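You operate a simulated robot arm through the tools that you are given. There is no shell and no other tool.

You are at the controls of a simulated robot arm. One attempt, no reset.

JOB
Shut the engine down and park the plug cap on the steel post.
Fine: throttle slow first, then switch off; fuel valve shut; the cap comes last.

Only the result counts: the job must be done as asked and must still hold three seconds after the hand-in. Knocking over, shifting, dropping, spilling or breaking anything else fails it. Lids that push on must go on centred and level and be pressed home; caps that screw on are set level and turned clockwise until they are tight.

ROBOT AND FRAMES
A 6-joint arm with a two-finger gripper, fixed in place. Base frame: the origin is on the floor under the middle of its stand, x ahead of it, y to its left, z up. Units: mm, degrees, N and s.
With the tool pointing down near the work surface it reaches from about 260 to 700 mm from the base axis. Its first joint turns from -166.0 to 166.0 degrees. Payload 3.18 kg.
The tool frame sits at the grasp point between the pads (the TCP): z along the fingers, y along the line on which they close. The tips reach 30 mm beyond it. The gripper opens to 144 mm; its body begins 103 mm behind the TCP.
Orientation is told as [roll, pitch, yaw] about the base's x, y, z axes, in that order, counted from this pose: with the fingers straight down and closing along the base's y, the tool's x points along the base's -x, its y along +y and its z along -z.

CONTROLS
- The arm moves only by the tool drive_tool. Its argument "motion" is a list of rows, each an object (a shift or turn left out is 0, a gripper value left out holds the last) with "grip": the finger opening in mm, from 0 to 144; "linear": the shift along the base's x, y, z in mm, a list of three; "delta_rot": the turn, a rotation vector about the base's x, y, z in degrees, a list of three. In form: [{"grip": grip, "linear": [dx, dy, dz], "delta_rot": [ax, ay, az]}, ...]. A call has 1 to 20 rows; each row shifts and turns the commanded pose from where the row before left it. A row lasts 0.2 s, in which the tool goes at most 50 mm and 8.6 degrees; a call with a longer step from one row to the next is refused whole, and so is a gripper value outside its range. Where a pose cannot be reached the arm comes as near as it can. A force on the tool above 70 N (or 10 N above the force at the start of the call, whichever is more), or a blocked arm, ends the call early, and 0.2 s more pass. The fingers move at their own pace (about 186.7 mm/s each) and stop on an object; they squeeze with about 33 N. The grip force told is the motor's: it shows also when the fingers shut on nothing. Time passes only in rows, and 0.2 s behind the last, so rows that do not move let the fingers close. It gives the time, the measured TCP pose, the force on the tool (base axes), the opening and the grip force at its end, in the units of the frame above (readings bear some noise), with the torque about the TCP (base axes, N m) and any sound that the robot's microphone picked up.
- Cameras (640 x 400 px; columns grow to the right, rows downward): "scene" is fixed at [48.8, -501.7, 1190.6]; the picture's right is [0.62, -0.79, 0.00], its down [-0.37, -0.29, -0.88] and it looks along [0.70, 0.55, -0.47] (base axes); focal length 324 px, centre (320, 200). "wrist" rides on the gripper at [76, 16, -143] in the tool frame; the picture's right is [-0.21, 0.98, 0.00], its down [-0.84, -0.18, -0.51] and it looks along [-0.50, -0.11, 0.86] (tool axes); focal length 218 px, centre (320, 200). There is no depth. A picture from a camera that has moved, and an enlarged one, comes with that camera's place and axes in the base frame and with its lens.
- grab_frame(camera): a new picture of that camera. It takes no simulated time.
- close_up(camera, box): a new picture of the part [left, top, right, bottom] of that camera's present view, enlarged. It takes no simulated time.
- finish_job(): hands the job in; it is judged then, once.

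Places have to be worked out from the pictures, the camera data and where the tool is seen. Open the gripper and draw the arm clear of the work before you hand the job in, unless the task says otherwise.

The tools are called after ">>>" as name(argument=value, ...) on one line, values as JSON. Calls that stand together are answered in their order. drive_tool: Moves the arm, as the interface text tells. Its arguments: {"type":"object","properties":{"motion":{"type":"array"}},"required":["motion"]} The other tools are called the same way: grab_frame (camera) takes a picture; close_up (camera, box) takes an enlarged picture of a part of a camera's view; finish_job () hands the job in.

At the start:

```text
clock: 0.0
position: [543.8, 93.6, 777.5]
orientation: [0.0, 0.0, 0.1]
force: [1.0, 0.3, -0.3]
wrist_torque: [-0.01, 0.02, -0.01]
gripper_width: 143.9
gripper_force: 0.0
```

scene: 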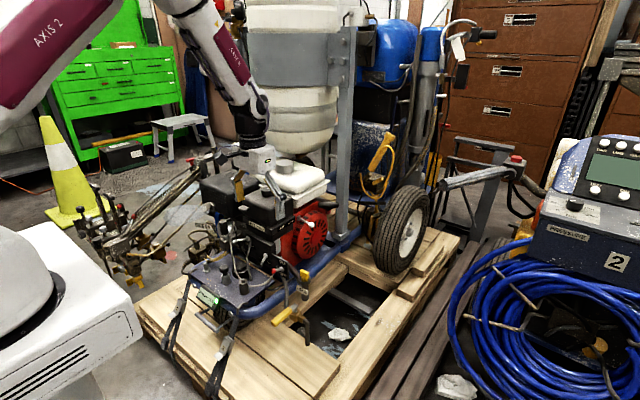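
wrist: 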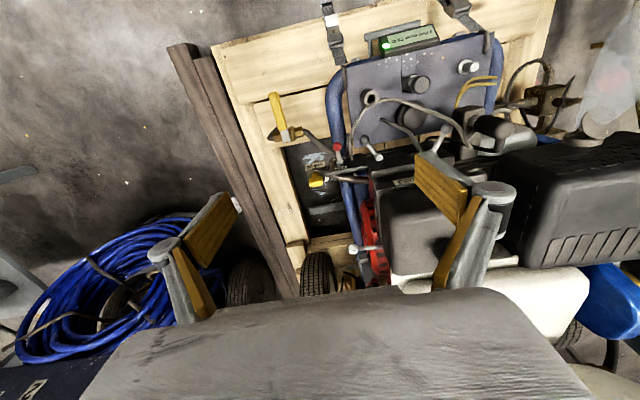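

I start by looking closely at the engine in both cameras to find the throttle, switch, fuel valve, plug cap and steel post.

>>> close_up(camera="scene", box=[180, 130, 360, 350])

>>> close_up(camera="wrist", box=[300, 20, 560, 180])

>>> close_up(camera="scene", box=[190, 150, 290, 230])

>>> close_up(camera="scene", box=[180, 220, 280, 310])

```text
1.82 times, centred on (270, 240) of scene
camera zoom: at [48.8, -501.7, 1190.6], right [0.62, -0.79, 0.0], down [-0.37, -0.29, -0.88], along [0.7, 0.55, -0.47], focal length 589 px, centre (411, 127)
```

zoom: 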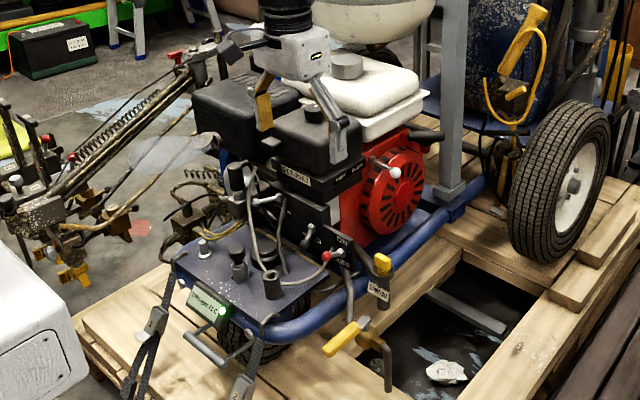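

```text
2.46 times, centred on (430, 100) of wrist
camera zoom: at [467.3, 108.0, 919.3], right [0.21, 0.98, 0.0], down [0.84, -0.18, 0.51], along [0.5, -0.11, -0.86], focal length 537 px, centre (49, 446)
```

zoom: 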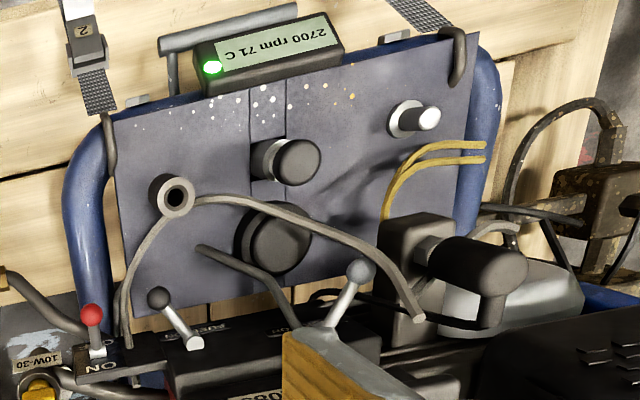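

```text
5.00 times, centred on (240, 190) of scene
camera zoom: at [48.8, -501.7, 1190.6], right [0.62, -0.79, 0.0], down [-0.37, -0.29, -0.88], along [0.7, 0.55, -0.47], focal length 1619 px, centre (720, 250)
```

zoom: 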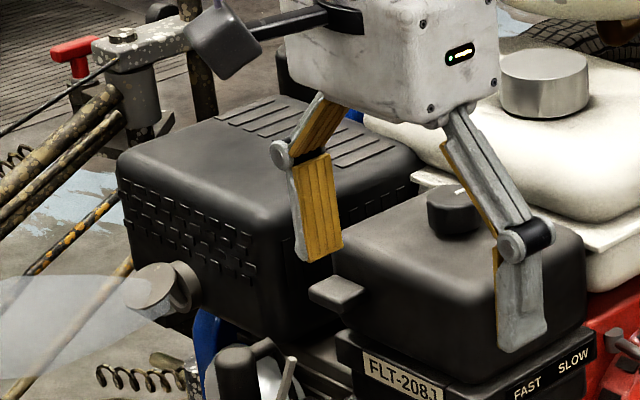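

```text
4.44 times, centred on (230, 265) of scene
camera zoom: at [48.8, -501.7, 1190.6], right [0.62, -0.79, 0.0], down [-0.37, -0.29, -0.88], along [0.7, 0.55, -0.47], focal length 1439 px, centre (720, -89)
```

zoom: 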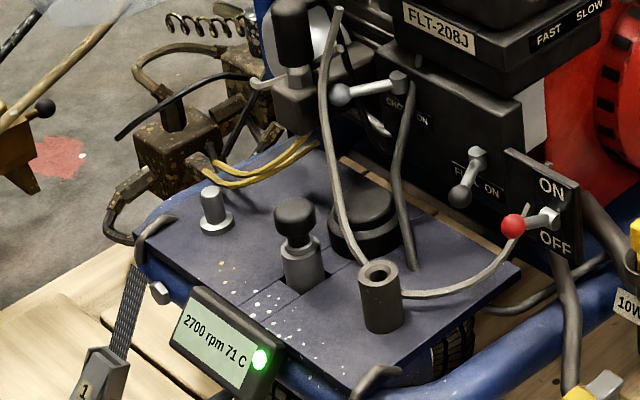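

The panel shows 2700 rpm; I can see a choke lever, fuel lever, red-tipped ON/OFF switch, a FAST/SLOW throttle lever, and a plug boot. I'll enlarge each one to read the labels and directions.

>>> close_up(camera="scene", box=[260, 195, 330, 240])

>>> close_up(camera="scene", box=[250, 230, 320, 280])

>>> close_up(camera="scene", box=[210, 210, 280, 260])

>>> close_up(camera="scene", box=[195, 250, 265, 300])

>>> close_up(camera="wrist", box=[320, 120, 420, 190])

>>> close_up(camera="wrist", box=[440, 50, 560, 170])

```text
8.89 times, centred on (295, 218) of scene
camera zoom: at [48.8, -501.7, 1190.6], right [0.62, -0.79, 0.0], down [-0.37, -0.29, -0.88], along [0.7, 0.55, -0.47], focal length 2878 px, centre (542, 44)
```

zoom: 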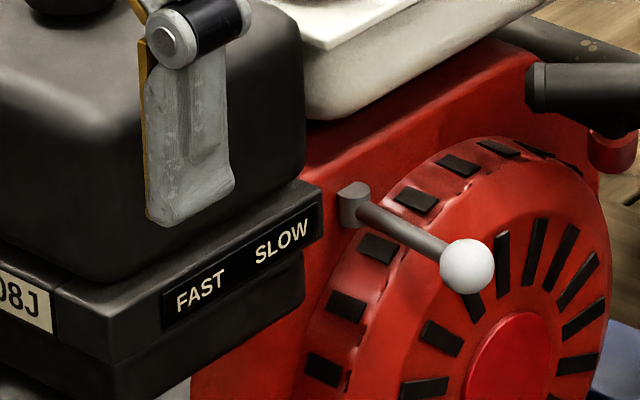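

```text
8.00 times, centred on (285, 255) of scene
camera zoom: at [48.8, -501.7, 1190.6], right [0.62, -0.79, 0.0], down [-0.37, -0.29, -0.88], along [0.7, 0.55, -0.47], focal length 2590 px, centre (600, -240)
```

zoom: 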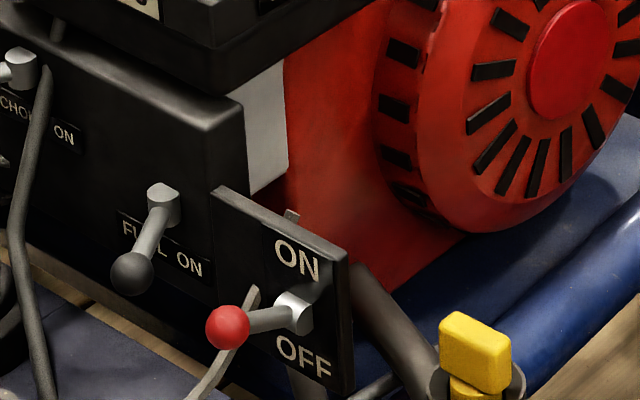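

```text
8.00 times, centred on (245, 235) of scene
camera zoom: at [48.8, -501.7, 1190.6], right [0.62, -0.79, 0.0], down [-0.37, -0.29, -0.88], along [0.7, 0.55, -0.47], focal length 2590 px, centre (920, -80)
```

zoom: 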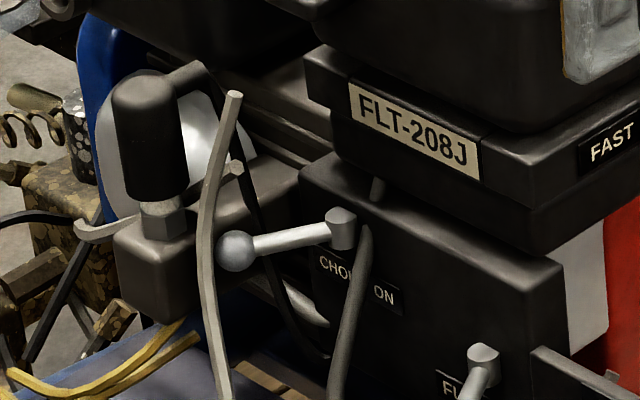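

```text
8.00 times, centred on (230, 275) of scene
camera zoom: at [48.8, -501.7, 1190.6], right [0.62, -0.79, 0.0], down [-0.37, -0.29, -0.88], along [0.7, 0.55, -0.47], focal length 2590 px, centre (1040, -400)
```

zoom: 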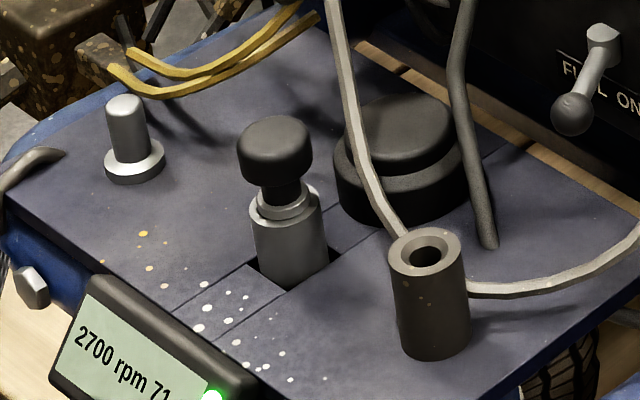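

```text
5.71 times, centred on (370, 155) of wrist
camera zoom: at [467.3, 108.0, 919.3], right [0.21, 0.98, 0.0], down [0.84, -0.18, 0.51], along [0.5, -0.11, -0.86], focal length 1247 px, centre (34, 457)
```

zoom: 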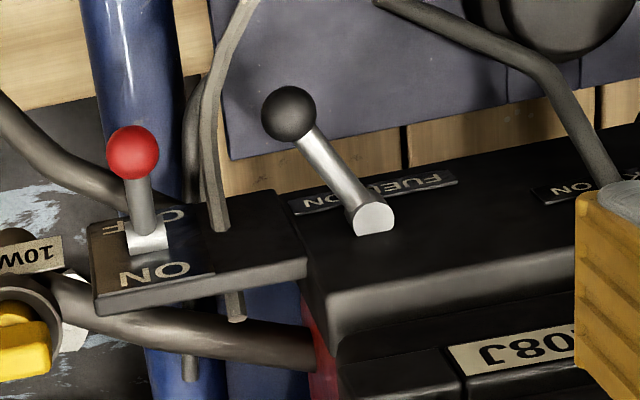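

```text
3.33 times, centred on (500, 110) of wrist
camera zoom: at [467.3, 108.0, 919.3], right [0.21, 0.98, 0.0], down [0.84, -0.18, 0.51], along [0.5, -0.11, -0.86], focal length 728 px, centre (-280, 500)
```

zoom: 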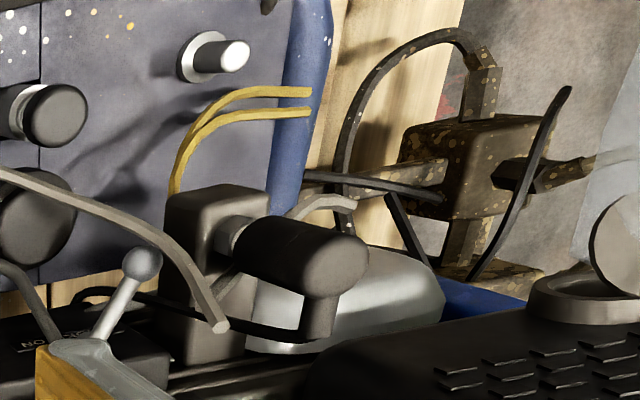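

The engine front faces the robot (-x): the fuel lever swings sideways and now points to the ON side, and the red switch points up (ON). I'll enlarge the throttle in the wrist view to see which way it points.

>>> close_up(camera="wrist", box=[330, 200, 430, 290])

>>> close_up(camera="wrist", box=[300, 110, 420, 190])

```text
4.44 times, centred on (380, 245) of wrist
camera zoom: at [467.3, 108.0, 919.3], right [0.21, 0.98, 0.0], down [0.84, -0.18, 0.51], along [0.5, -0.11, -0.86], focal length 970 px, centre (53, 0)
```

zoom: 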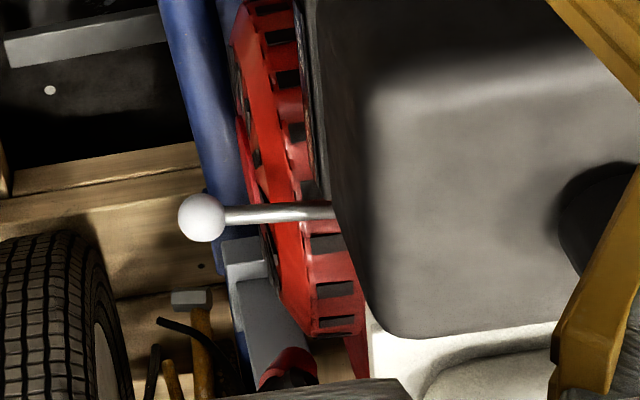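

```text
5.00 times, centred on (360, 150) of wrist
camera zoom: at [467.3, 108.0, 919.3], right [0.21, 0.98, 0.0], down [0.84, -0.18, 0.51], along [0.5, -0.11, -0.86], focal length 1091 px, centre (120, 450)
```

zoom: 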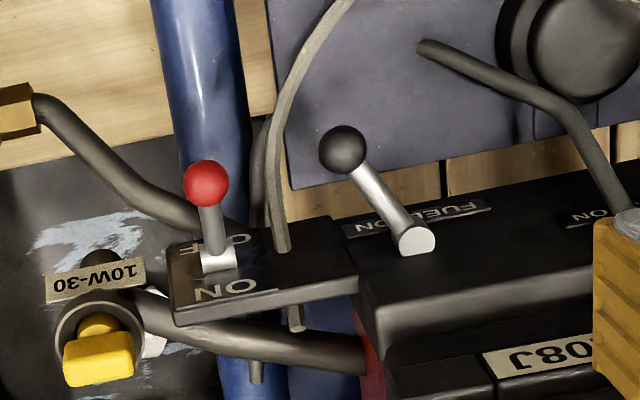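

I judge the throttle knob to be near (780, 109, 595), and the lever points out towards -y. I'll move the arm towards -y at its present height to see it from the side.

>>> drive_tool(motion=[{"linear": [5, -35, 0]}, {"linear": [10, -35, 0]}, {"linear": [10, -35, 0]}, {"linear": [10, -35, 0]}, {"linear": [0, 0, 0]}])

```text
clock: 1.2
position: [577.9, -48.3, 776.9]
orientation: [0.0, 0.1, 0.0]
force: [0.4, 0.9, 0.4]
wrist_torque: [0.01, 0.01, -0.05]
gripper_width: 144.0
gripper_force: 0.0
```

Now at (578, -48, 777); I'll take pictures from both cameras.

>>> grab_frame(camera="wrist")

>>> grab_frame(camera="scene")

```text
taken
camera wrist: at [501.8, -32.8, 919.4], right [0.21, 0.98, 0.0], down [0.84, -0.18, 0.51], along [0.5, -0.11, -0.86], focal length 218 px, centre (320, 200)
```

wrist: 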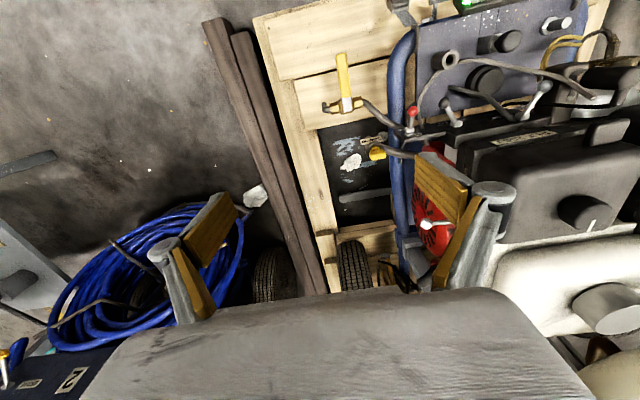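

```text
taken
```

scene: 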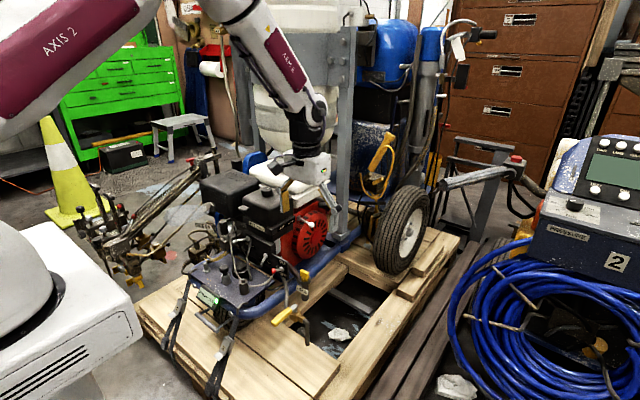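

The +y finger partly hides the throttle. I'll zoom in on what's visible.

>>> close_up(camera="wrist", box=[380, 180, 480, 290])

>>> close_up(camera="wrist", box=[380, 80, 640, 240])

>>> close_up(camera="scene", box=[200, 140, 340, 240])

```text
3.64 times, centred on (430, 235) of wrist
camera zoom: at [501.8, -32.8, 919.4], right [0.21, 0.98, 0.0], down [0.84, -0.18, 0.51], along [0.5, -0.11, -0.86], focal length 794 px, centre (-80, 73)
```

zoom: 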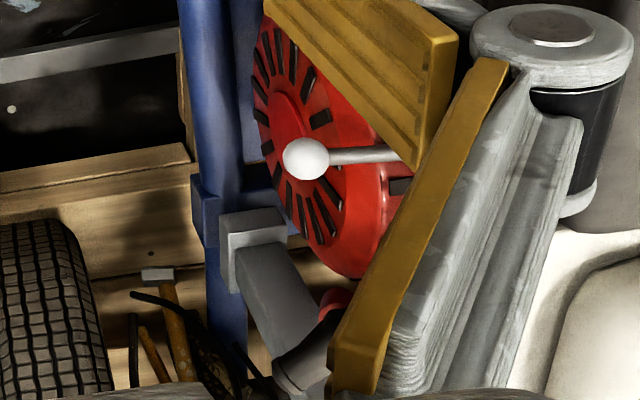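

```text
2.46 times, centred on (510, 160) of wrist
camera zoom: at [501.8, -32.8, 919.4], right [0.21, 0.98, 0.0], down [0.84, -0.18, 0.51], along [0.5, -0.11, -0.86], focal length 537 px, centre (-148, 298)
```

zoom: 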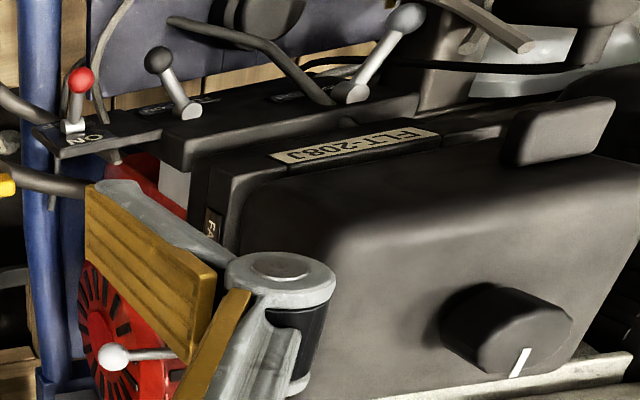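

```text
4.00 times, centred on (270, 190) of scene
camera zoom: at [48.8, -501.7, 1190.6], right [0.62, -0.79, 0.0], down [-0.37, -0.29, -0.88], along [0.7, 0.55, -0.47], focal length 1295 px, centre (520, 240)
```

zoom: 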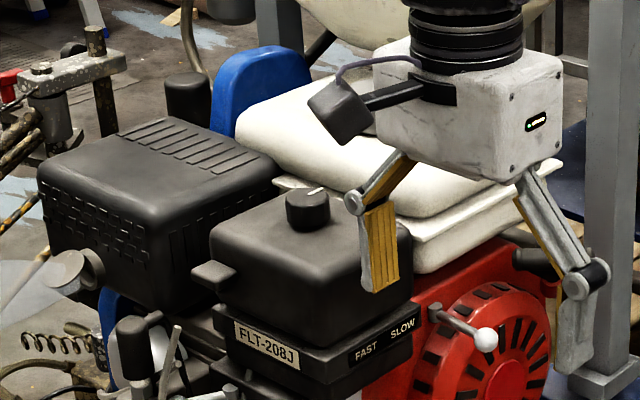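

Two wrist views agree well: throttle knob ≈ (783, 109, 593), red switch knob ≈ (597, 114, 510), fuel knob ≈ (594, 166, 512). I'll close the gripper to use the shut tips as a pusher and see how they look.

>>> drive_tool(motion=[{"grip": 0, "linear": [0, -20, 0]}, {"linear": [0, -20, 0]}, {"linear": [0, 0, 0]}, {"linear": [0, 0, 0]}])

>>> grab_frame(camera="wrist")

>>> close_up(camera="scene", box=[240, 120, 360, 240])

```text
clock: 2.2
position: [578.3, -88.8, 778.1]
orientation: [0.0, 0.1, -0.1]
force: [-0.5, -0.4, -0.7]
wrist_torque: [-0.02, 0.01, 0.0]
gripper_width: 0.1
gripper_force: 30.8
```

```text
taken
camera wrist: at [501.1, -73.4, 920.1], right [0.21, 0.98, 0.0], down [0.84, -0.18, 0.51], along [0.5, -0.11, -0.86], focal length 218 px, centre (320, 200)
```

wrist: 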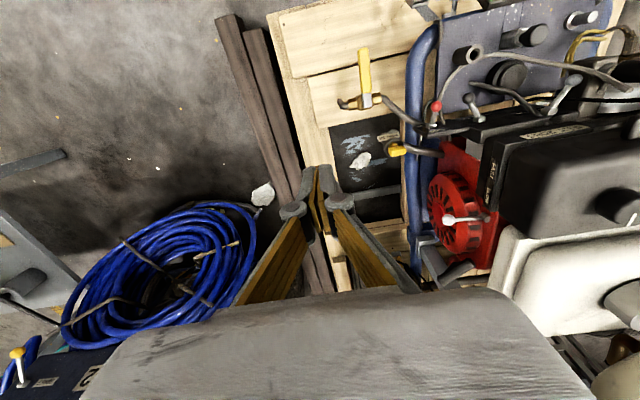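

```text
3.33 times, centred on (300, 180) of scene
camera zoom: at [48.8, -501.7, 1190.6], right [0.62, -0.79, 0.0], down [-0.37, -0.29, -0.88], along [0.7, 0.55, -0.47], focal length 1079 px, centre (387, 267)
```

zoom: 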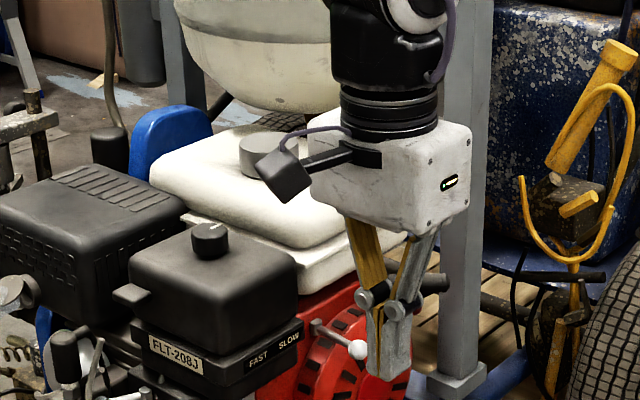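

The throttle is in clear view now; I'll enlarge it.

>>> close_up(camera="wrist", box=[420, 160, 520, 240])

>>> close_up(camera="wrist", box=[290, 150, 370, 240])

>>> close_up(camera="wrist", box=[400, 0, 640, 150])

```text
5.00 times, centred on (470, 200) of wrist
camera zoom: at [501.1, -73.4, 920.1], right [0.21, 0.98, 0.0], down [0.84, -0.18, 0.51], along [0.5, -0.11, -0.86], focal length 1091 px, centre (-430, 200)
```

zoom: 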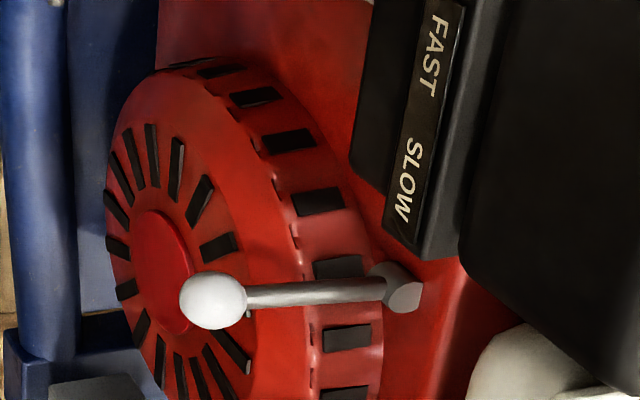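

```text
4.44 times, centred on (330, 195) of wrist
camera zoom: at [501.1, -73.4, 920.1], right [0.21, 0.98, 0.0], down [0.84, -0.18, 0.51], along [0.5, -0.11, -0.86], focal length 970 px, centre (276, 222)
```

zoom: 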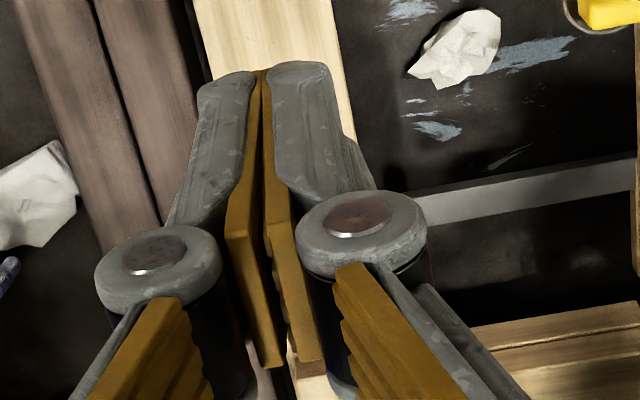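

```text
2.67 times, centred on (520, 75) of wrist
camera zoom: at [501.1, -73.4, 920.1], right [0.21, 0.98, 0.0], down [0.84, -0.18, 0.51], along [0.5, -0.11, -0.86], focal length 582 px, centre (-213, 533)
```

zoom: 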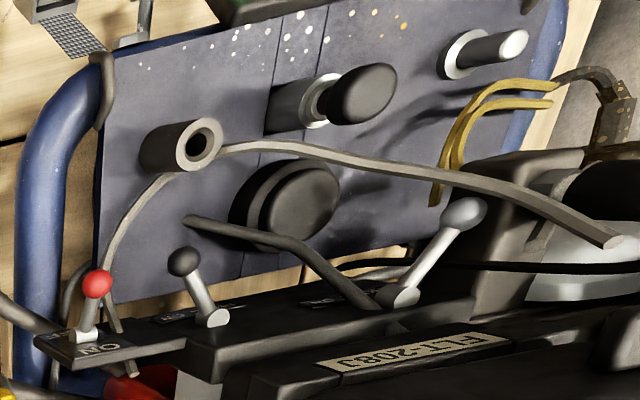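

The throttle lever stands roughly straight out (-y) from a vertical hub near (789, 170), with SLOW towards +x. I'll tilt the tool so the shut fingers point forward-down and slightly to +y, giving the reach and clearance to push the knob.

>>> drive_tool(motion=[{"delta_rot": [0, -8, 0]}, {"delta_rot": [0, -8, 0]}, {"delta_rot": [0, -8, 0]}, {"delta_rot": [0, -8, 0]}, {"delta_rot": [0, -8, 0]}, {"delta_rot": [8, 0, 0]}, {"delta_rot": [8, 0, 0]}, {"linear": [10, 30, 0]}, {"linear": [10, 40, -20]}, {"linear": [10, 40, -20]}, {"linear": [0, 0, 0]}])

>>> grab_frame(camera="wrist")

>>> close_up(camera="scene", box=[200, 120, 360, 240])

```text
clock: 4.6
position: [599.1, 50.6, 731.3]
orientation: [23.2, -21.8, -6.8]
force: [0.1, -0.2, 0.1]
wrist_torque: [0.0, 0.03, 0.0]
gripper_width: 0.1
gripper_force: 30.7
out of reach, approached as far as the arm can: row 3, 4, 5
```

```text
taken
camera wrist: at [473.1, 22.6, 830.9], right [0.15, 0.89, 0.44], down [0.59, -0.44, 0.68], along [0.79, 0.15, -0.59], focal length 218 px, centre (320, 200)
```

wrist: 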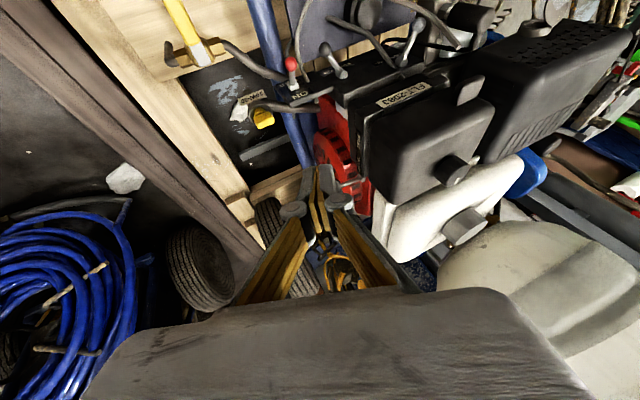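

```text
3.33 times, centred on (280, 180) of scene
camera zoom: at [48.8, -501.7, 1190.6], right [0.62, -0.79, 0.0], down [-0.37, -0.29, -0.88], along [0.7, 0.55, -0.47], focal length 1079 px, centre (453, 267)
```

zoom: 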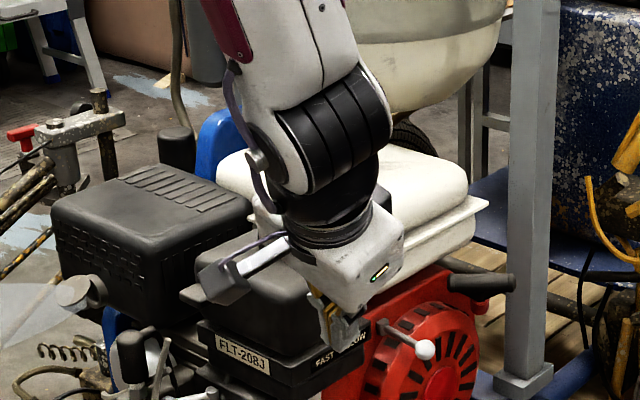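

The full tilt was out of reach up high, but the tool now leans forward-down with its axis about (0.39, 0.35, -0.85), and it is well clear. I'll go on to a pre-contact point behind (-x side of) the throttle knob, around (712, 98, 606), and check the reach.

>>> drive_tool(motion=[{"linear": [20, 10, -20]}, {"linear": [20, 10, -22]}, {"linear": [20, 10, -22]}, {"linear": [20, 8, -22]}, {"linear": [18, 6, -22]}, {"linear": [14, 4, -17]}, {"linear": [0, 0, 0]}])

>>> grab_frame(camera="wrist")

>>> close_up(camera="scene", box=[200, 140, 360, 260])

```text
clock: 6.2
position: [710.9, 96.9, 605.9]
orientation: [23.2, -21.9, -6.6]
force: [-0.2, 0.6, -0.2]
wrist_torque: [-0.02, 0.0, -0.01]
gripper_width: 0.1
gripper_force: 30.9
```

```text
taken
camera wrist: at [585.1, 70.1, 705.9], right [0.15, 0.89, 0.44], down [0.59, -0.44, 0.68], along [0.79, 0.15, -0.59], focal length 218 px, centre (320, 200)
```

wrist: 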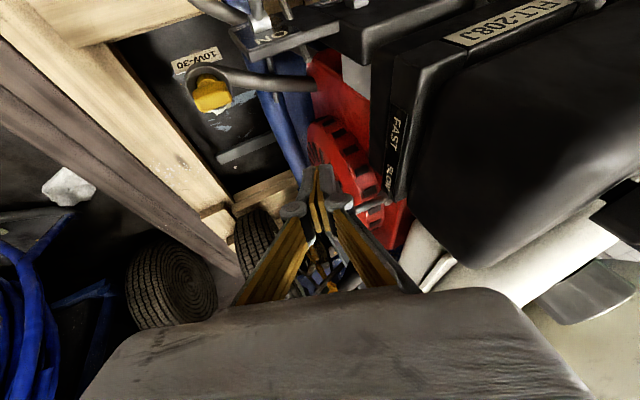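

```text
3.33 times, centred on (280, 200) of scene
camera zoom: at [48.8, -501.7, 1190.6], right [0.62, -0.79, 0.0], down [-0.37, -0.29, -0.88], along [0.7, 0.55, -0.47], focal length 1079 px, centre (453, 200)
```

zoom: 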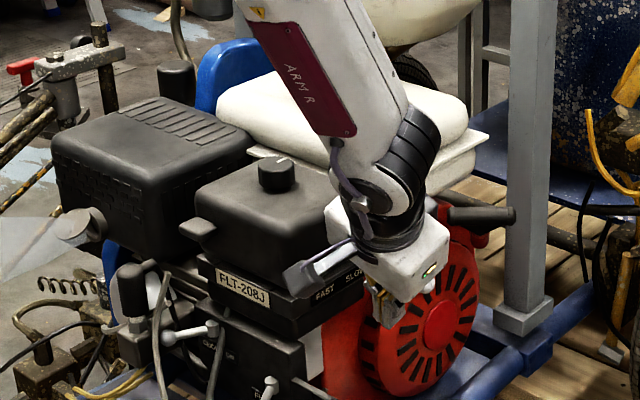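

The pose is reachable and clear. I now advance in +x with small steps towards the knob, watching the force.

>>> drive_tool(motion=[{"linear": [8, 2, -1]}, {"linear": [8, 2, -1]}, {"linear": [8, 2, -1]}, {"linear": [8, 1, -1]}, {"linear": [4, 0, 0]}, {"linear": [0, 0, 0]}])

>>> close_up(camera="wrist", box=[270, 120, 420, 290])

>>> close_up(camera="scene", box=[270, 190, 330, 240])

```text
clock: 7.6
position: [747.9, 104.1, 602.3]
orientation: [23.3, -21.7, -6.6]
force: [-0.4, 0.3, -0.1]
wrist_torque: [-0.02, 0.0, -0.01]
gripper_width: 0.4
gripper_force: 31.1
```

```text
2.35 times, centred on (345, 205) of wrist
camera zoom: at [620.9, 76.6, 701.6], right [0.15, 0.89, 0.44], down [0.59, -0.44, 0.68], along [0.79, 0.15, -0.59], focal length 514 px, centre (261, 188)
```

zoom: 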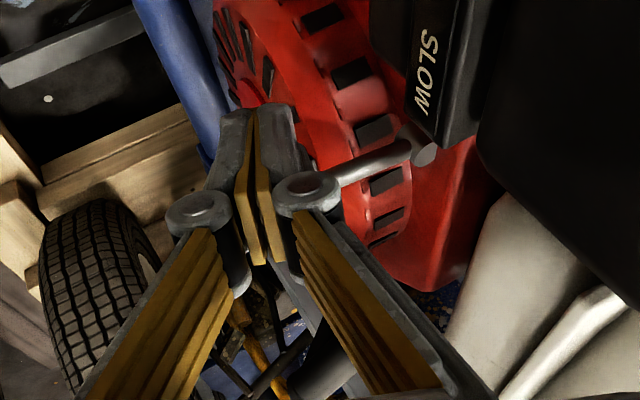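

```text
8.00 times, centred on (300, 215) of scene
camera zoom: at [48.8, -501.7, 1190.6], right [0.62, -0.79, 0.0], down [-0.37, -0.29, -0.88], along [0.7, 0.55, -0.47], focal length 2590 px, centre (480, 80)
```

zoom: 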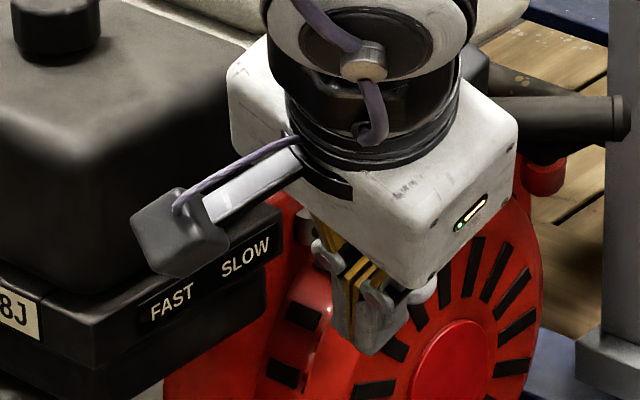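

No contact yet (force ~0). I continue +x in 4 mm steps.

>>> drive_tool(motion=[{"linear": [4, 0, 0]}, {"linear": [4, 0, 0]}, {"linear": [4, 0, 0]}, {"linear": [0, 0, 0]}])

>>> close_up(camera="wrist", box=[270, 120, 420, 290])

>>> close_up(camera="scene", box=[180, 220, 280, 310])

```text
clock: 8.6
position: [759.2, 104.3, 601.7]
orientation: [23.2, -21.7, -6.7]
force: [-0.4, -0.8, -0.1]
wrist_torque: [-0.03, 0.02, 0.02]
gripper_width: 6.1
gripper_force: 30.8
```

```text
2.35 times, centred on (345, 205) of wrist
camera zoom: at [632.9, 76.9, 701.1], right [0.15, 0.89, 0.44], down [0.59, -0.44, 0.68], along [0.79, 0.15, -0.59], focal length 514 px, centre (261, 188)
```

zoom: 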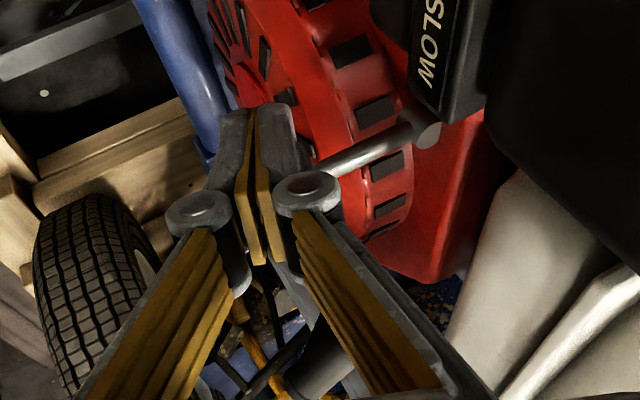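

```text
4.44 times, centred on (230, 265) of scene
camera zoom: at [48.8, -501.7, 1190.6], right [0.62, -0.79, 0.0], down [-0.37, -0.29, -0.88], along [0.7, 0.55, -0.47], focal length 1439 px, centre (720, -89)
```

zoom: 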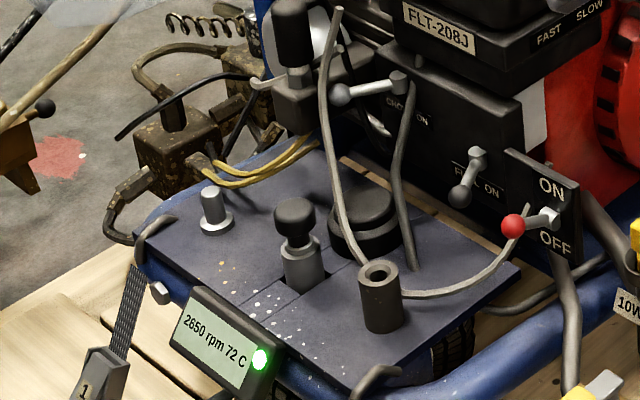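

The finger opening rose to 6 mm, so the knob is wedging lightly between the tips, and the display reads 2650 rpm; contact has started. I continue pushing +x in small steps.

>>> drive_tool(motion=[{"linear": [4, 0, 0]}, {"linear": [4, 0, 0]}, {"linear": [4, 0, 0]}, {"linear": [0, 0, 0]}])

>>> close_up(camera="wrist", box=[270, 120, 420, 290])

>>> close_up(camera="scene", box=[200, 190, 340, 310])

```text
clock: 9.6
position: [771.1, 105.3, 602.9]
orientation: [23.3, -21.8, -6.7]
force: [-0.2, 0.2, -0.3]
wrist_torque: [0.01, 0.01, 0.0]
gripper_width: 6.0
gripper_force: 31.1
```

```text
2.35 times, centred on (345, 205) of wrist
camera zoom: at [644.9, 77.1, 702.0], right [0.15, 0.89, 0.44], down [0.59, -0.44, 0.68], along [0.79, 0.15, -0.59], focal length 514 px, centre (261, 188)
```

zoom: 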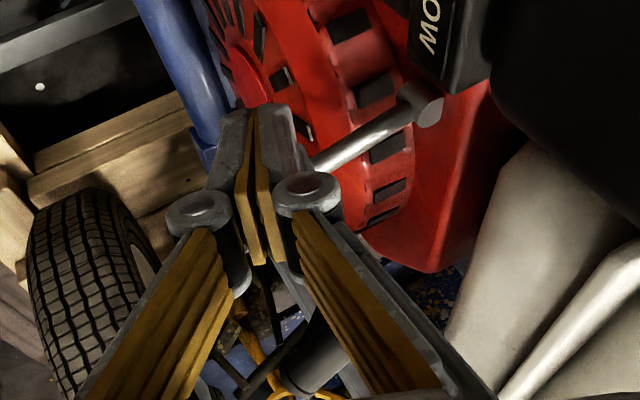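

```text
3.33 times, centred on (270, 250) of scene
camera zoom: at [48.8, -501.7, 1190.6], right [0.62, -0.79, 0.0], down [-0.37, -0.29, -0.88], along [0.7, 0.55, -0.47], focal length 1079 px, centre (487, 33)
```

zoom: 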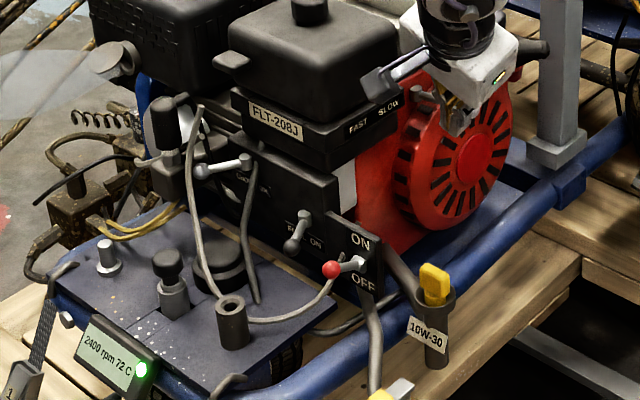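

The rpm has dropped to 2400, so +x is indeed the slow direction. I keep going, following the arc slightly to +y.

>>> drive_tool(motion=[{"linear": [4, 1, 0]}, {"linear": [4, 1, 0]}, {"linear": [4, 1, 0]}, {"linear": [0, 0, 0]}])

>>> close_up(camera="wrist", box=[270, 120, 420, 290])

>>> close_up(camera="scene", box=[200, 270, 260, 310])

```text
clock: 10.6
position: [783.7, 107.9, 602.0]
orientation: [23.2, -21.8, -6.6]
force: [0.1, -0.2, -0.2]
wrist_torque: [0.03, -0.02, 0.0]
gripper_width: 6.1
gripper_force: 30.9
```

```text
2.35 times, centred on (345, 205) of wrist
camera zoom: at [657.1, 80.1, 701.5], right [0.15, 0.89, 0.44], down [0.59, -0.44, 0.68], along [0.79, 0.15, -0.59], focal length 514 px, centre (261, 188)
```

zoom: 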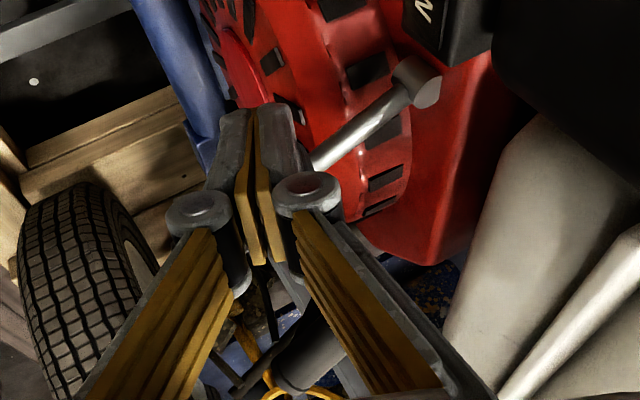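

```text
10.00 times, centred on (230, 290) of scene
camera zoom: at [48.8, -501.7, 1190.6], right [0.62, -0.79, 0.0], down [-0.37, -0.29, -0.88], along [0.7, 0.55, -0.47], focal length 3238 px, centre (1220, -700)
```

zoom: 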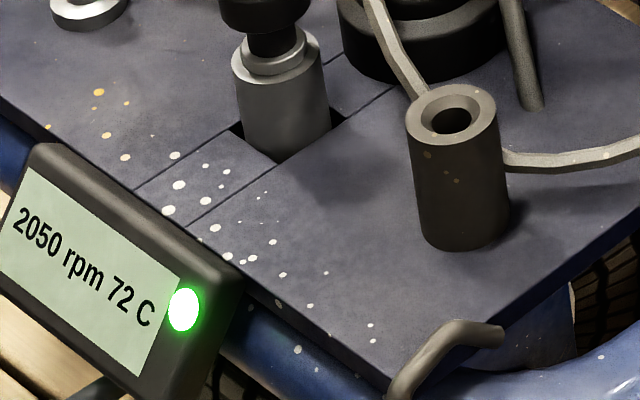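

Now 2050 rpm and still almost no force; I continue in the same way.

>>> drive_tool(motion=[{"linear": [4, 2, 0]}, {"linear": [4, 2, 0]}, {"linear": [4, 2, 0]}, {"linear": [0, 0, 0]}])

>>> close_up(camera="wrist", box=[270, 120, 420, 290])

>>> close_up(camera="scene", box=[200, 190, 340, 310])

```text
clock: 11.6
position: [794.0, 113.0, 602.0]
orientation: [23.1, -21.8, -6.8]
force: [-0.6, -0.7, -0.2]
wrist_torque: [0.0, 0.04, -0.03]
gripper_width: 0.0
gripper_force: 30.0
```

```text
2.35 times, centred on (345, 205) of wrist
camera zoom: at [668.6, 85.0, 701.4], right [0.15, 0.89, 0.44], down [0.59, -0.44, 0.68], along [0.79, 0.15, -0.59], focal length 514 px, centre (261, 188)
```

zoom: 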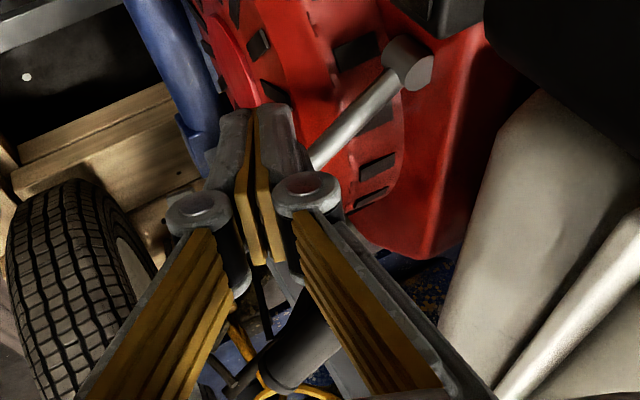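

```text
3.33 times, centred on (270, 250) of scene
camera zoom: at [48.8, -501.7, 1190.6], right [0.62, -0.79, 0.0], down [-0.37, -0.29, -0.88], along [0.7, 0.55, -0.47], focal length 1079 px, centre (487, 33)
```

zoom: 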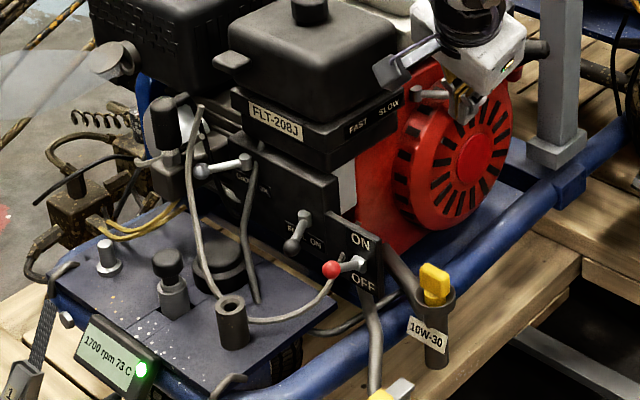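

1700 rpm now, with the tips shut again but still behind the knob. I continue a little further towards the slow stop.

>>> drive_tool(motion=[{"linear": [4, 2, 0]}, {"linear": [4, 2, 0]}, {"linear": [3, 1, 0]}, {"linear": [0, 0, 0]}])

>>> close_up(camera="wrist", box=[270, 120, 420, 290])

>>> close_up(camera="scene", box=[200, 190, 340, 310])

```text
clock: 12.6
position: [800.5, 116.3, 594.8]
orientation: [23.0, -21.0, -6.6]
force: [-42.8, -33.4, -10.1]
wrist_torque: [-0.37, 0.45, 0.11]
gripper_width: 0.1
gripper_force: 30.7
```

```text
2.35 times, centred on (345, 205) of wrist
camera zoom: at [675.8, 88.7, 696.5], right [0.16, 0.89, 0.43], down [0.6, -0.44, 0.67], along [0.78, 0.15, -0.6], focal length 514 px, centre (261, 188)
```

zoom: 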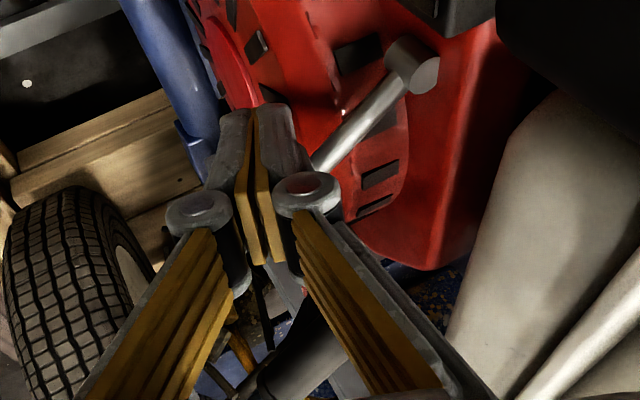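

```text
3.33 times, centred on (270, 250) of scene
camera zoom: at [48.8, -501.7, 1190.6], right [0.62, -0.79, 0.0], down [-0.37, -0.29, -0.88], along [0.7, 0.55, -0.47], focal length 1079 px, centre (487, 33)
```

zoom: 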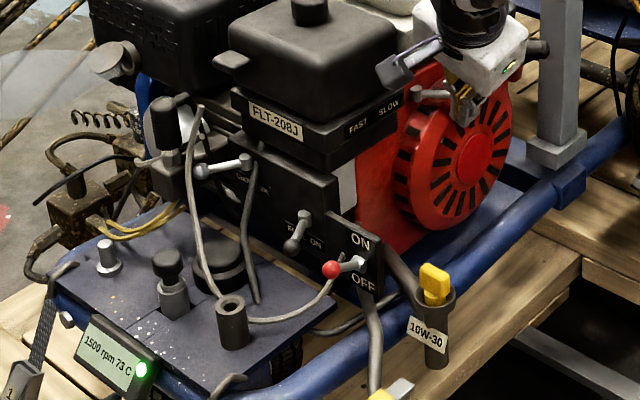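

Force jumped to about 55 N at 1500 rpm: that's very likely the slow stop. I back off straight away and look at the lever.

>>> drive_tool(motion=[{"linear": [-6, -3, 0]}, {"linear": [-10, -5, 2]}, {"linear": [-20, -10, 5]}, {"linear": [-20, -20, 15]}, {"linear": [-20, -30, 20]}, {"linear": [0, -30, 20]}, {"linear": [0, 0, 0]}])

>>> grab_frame(camera="wrist")

>>> close_up(camera="scene", box=[200, 190, 340, 310])

```text
clock: 14.2
position: [730.9, 20.3, 663.7]
orientation: [23.2, -21.7, -6.6]
force: [0.3, -0.3, 0.5]
wrist_torque: [0.0, 0.03, 0.0]
gripper_width: 0.0
gripper_force: 30.7
```

```text
taken
camera wrist: at [604.2, -6.7, 763.4], right [0.15, 0.89, 0.44], down [0.59, -0.44, 0.68], along [0.79, 0.15, -0.59], focal length 218 px, centre (320, 200)
```

wrist: 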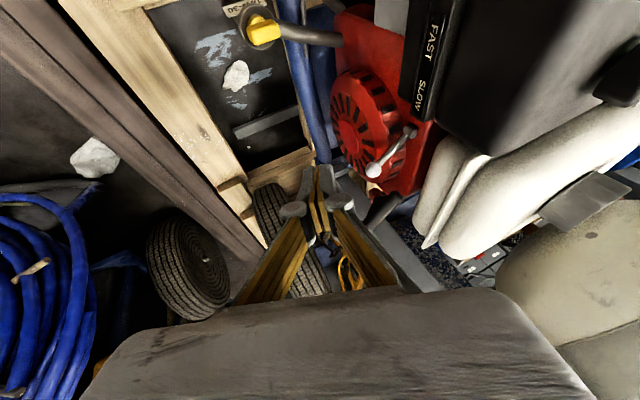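

```text
3.33 times, centred on (270, 250) of scene
camera zoom: at [48.8, -501.7, 1190.6], right [0.62, -0.79, 0.0], down [-0.37, -0.29, -0.88], along [0.7, 0.55, -0.47], focal length 1079 px, centre (487, 33)
```

zoom: 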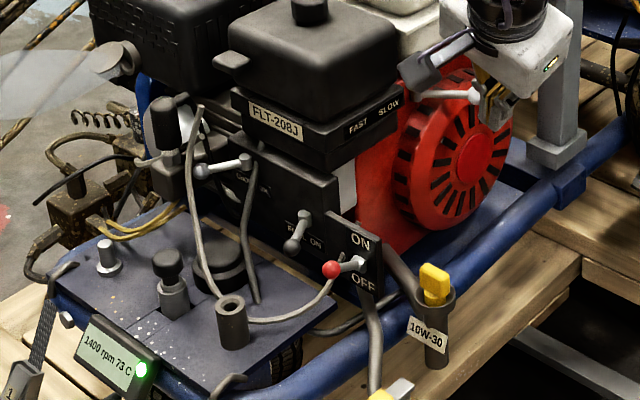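

The display now shows 1400 rpm (idle) and the lever is swung to the SLOW side. I'll check it enlarged.

>>> close_up(camera="wrist", box=[320, 80, 440, 220])

>>> close_up(camera="scene", box=[200, 270, 260, 310])

```text
2.86 times, centred on (380, 150) of wrist
camera zoom: at [604.2, -6.7, 763.4], right [0.15, 0.89, 0.44], down [0.59, -0.44, 0.68], along [0.79, 0.15, -0.59], focal length 624 px, centre (149, 343)
```

zoom: 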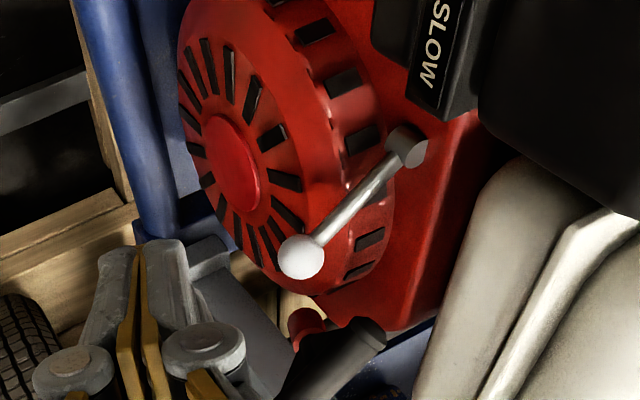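

```text
10.00 times, centred on (230, 290) of scene
camera zoom: at [48.8, -501.7, 1190.6], right [0.62, -0.79, 0.0], down [-0.37, -0.29, -0.88], along [0.7, 0.55, -0.47], focal length 3238 px, centre (1220, -700)
```

zoom: 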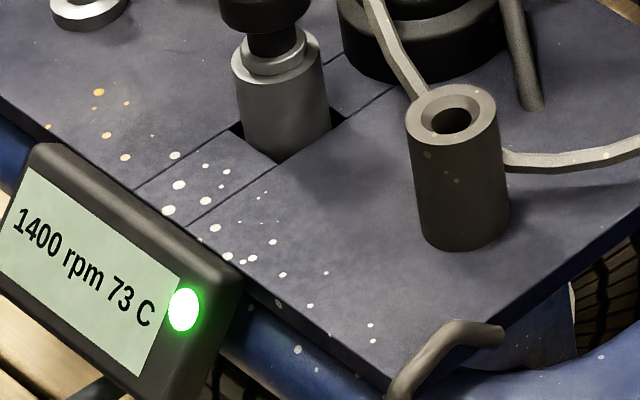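

Throttle is at SLOW (1400 rpm, lever held by itself). Next is the switch: I draw back, bring the tool upright again and come over the red knob at about (597, 114, 510).

>>> drive_tool(motion=[{"linear": [-25, -15, 10]}, {"linear": [-25, -5, 5], "delta_rot": [-5.4, 5.7, 0.55]}, {"linear": [-25, 0, 0], "delta_rot": [-5.4, 5.7, 0.55]}, {"linear": [-25, 20, 0], "delta_rot": [-5.4, 5.7, 0.55]}, {"linear": [-20, 30, -10], "delta_rot": [-5.4, 5.7, 0.55]}, {"linear": [-14, 30, -30]}, {"linear": [0, 20, -30]}, {"linear": [0, 0, 0]}])

>>> grab_frame(camera="wrist")

>>> close_up(camera="scene", box=[200, 190, 340, 310])

```text
clock: 16.0
position: [596.0, 100.6, 608.4]
orientation: [0.1, 0.0, 0.1]
force: [0.6, -0.2, 0.3]
wrist_torque: [0.0, 0.0, -0.01]
gripper_width: 0.1
gripper_force: 31.3
```

```text
taken
camera wrist: at [519.0, 114.9, 751.6], right [0.21, 0.98, 0.0], down [0.84, -0.18, 0.51], along [0.5, -0.1, -0.86], focal length 218 px, centre (320, 200)
```

wrist: 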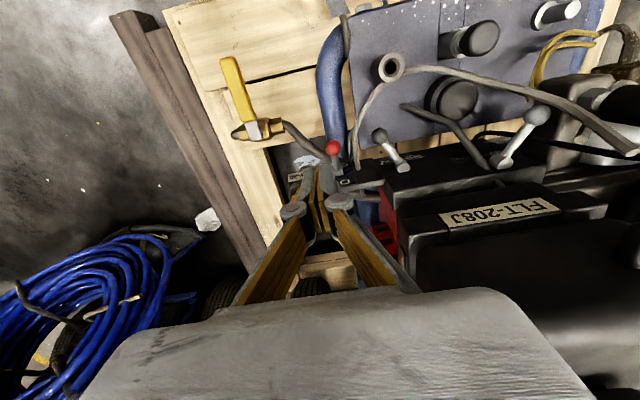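

```text
3.33 times, centred on (270, 250) of scene
camera zoom: at [48.8, -501.7, 1190.6], right [0.62, -0.79, 0.0], down [-0.37, -0.29, -0.88], along [0.7, 0.55, -0.47], focal length 1079 px, centre (487, 33)
```

zoom: 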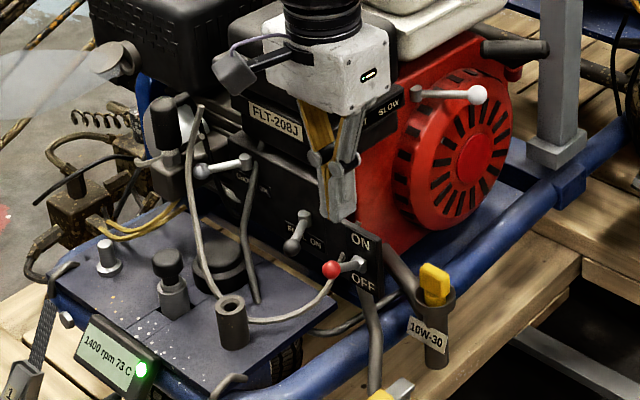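

Upright at (596, 101, 608). I'll enlarge the wrist view to fix the red knob, fuel knob and cable positions better before descending.

>>> close_up(camera="wrist", box=[290, 120, 430, 220])

>>> close_up(camera="wrist", box=[420, 0, 640, 170])

```text
4.00 times, centred on (360, 170) of wrist
camera zoom: at [519.0, 114.9, 751.6], right [0.21, 0.98, 0.0], down [0.84, -0.18, 0.51], along [0.5, -0.1, -0.86], focal length 873 px, centre (160, 320)
```

zoom: 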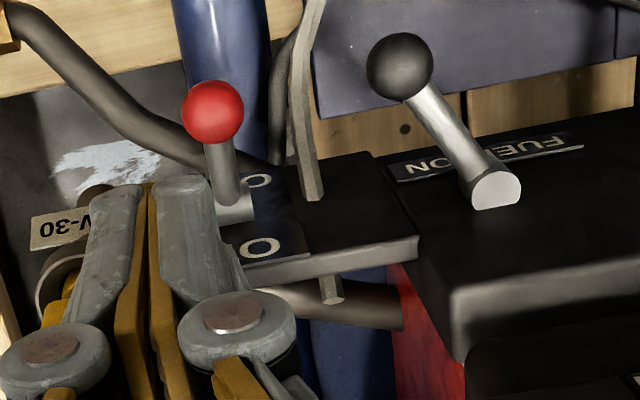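

```text
2.35 times, centred on (530, 85) of wrist
camera zoom: at [519.0, 114.9, 751.6], right [0.21, 0.98, 0.0], down [0.84, -0.18, 0.51], along [0.5, -0.1, -0.86], focal length 514 px, centre (-174, 471)
```

zoom: 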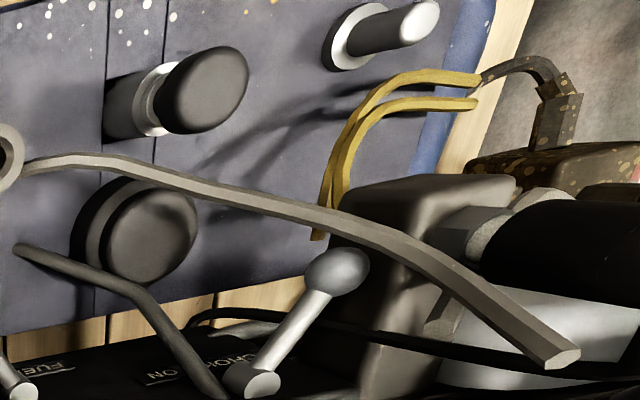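

All estimates are confirmed (red knob ≈ (596.5, 114, 510), radius ≈ 9). I move over it and come down until just past first contact.

>>> drive_tool(motion=[{"linear": [0, 8, -15]}, {"linear": [0, 6, -20]}, {"linear": [0, 0, -15]}, {"linear": [0, 0, -6]}, {"linear": [0, 0, -6]}, {"linear": [0, 0, -5]}, {"linear": [0, 0, 0]}])

>>> close_up(camera="scene", box=[200, 190, 340, 310])

>>> close_up(camera="wrist", box=[270, 120, 430, 240])

```text
clock: 17.6
position: [596.5, 113.4, 541.3]
orientation: [0.1, 0.0, 0.1]
force: [-0.5, 0.2, 2.2]
wrist_torque: [0.03, 0.04, -0.01]
gripper_width: 0.0
gripper_force: 30.9
```

```text
3.33 times, centred on (270, 250) of scene
camera zoom: at [48.8, -501.7, 1190.6], right [0.62, -0.79, 0.0], down [-0.37, -0.29, -0.88], along [0.7, 0.55, -0.47], focal length 1079 px, centre (487, 33)
```

zoom: 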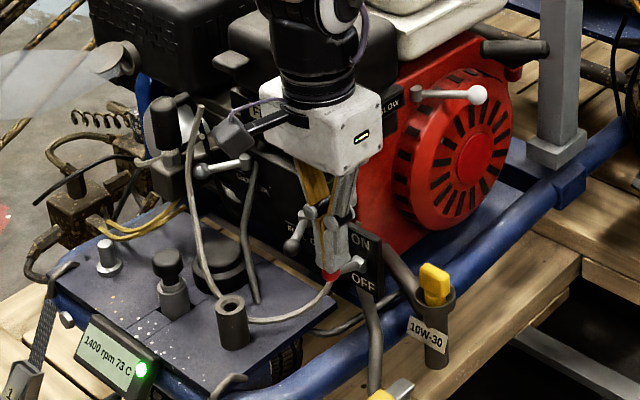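

```text
3.33 times, centred on (350, 180) of wrist
camera zoom: at [520.3, 129.0, 684.9], right [0.21, 0.98, 0.0], down [0.84, -0.18, 0.51], along [0.5, -0.1, -0.86], focal length 728 px, centre (220, 267)
```

zoom: 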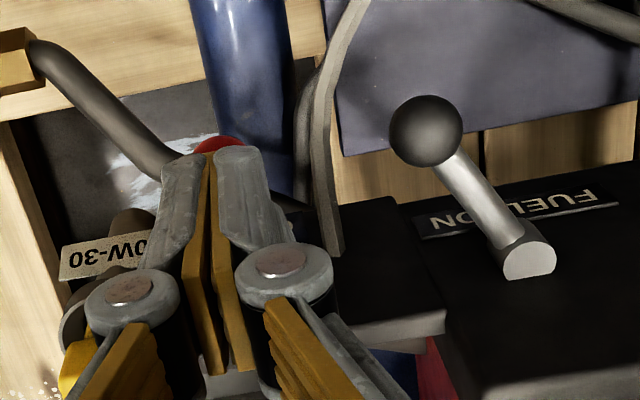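

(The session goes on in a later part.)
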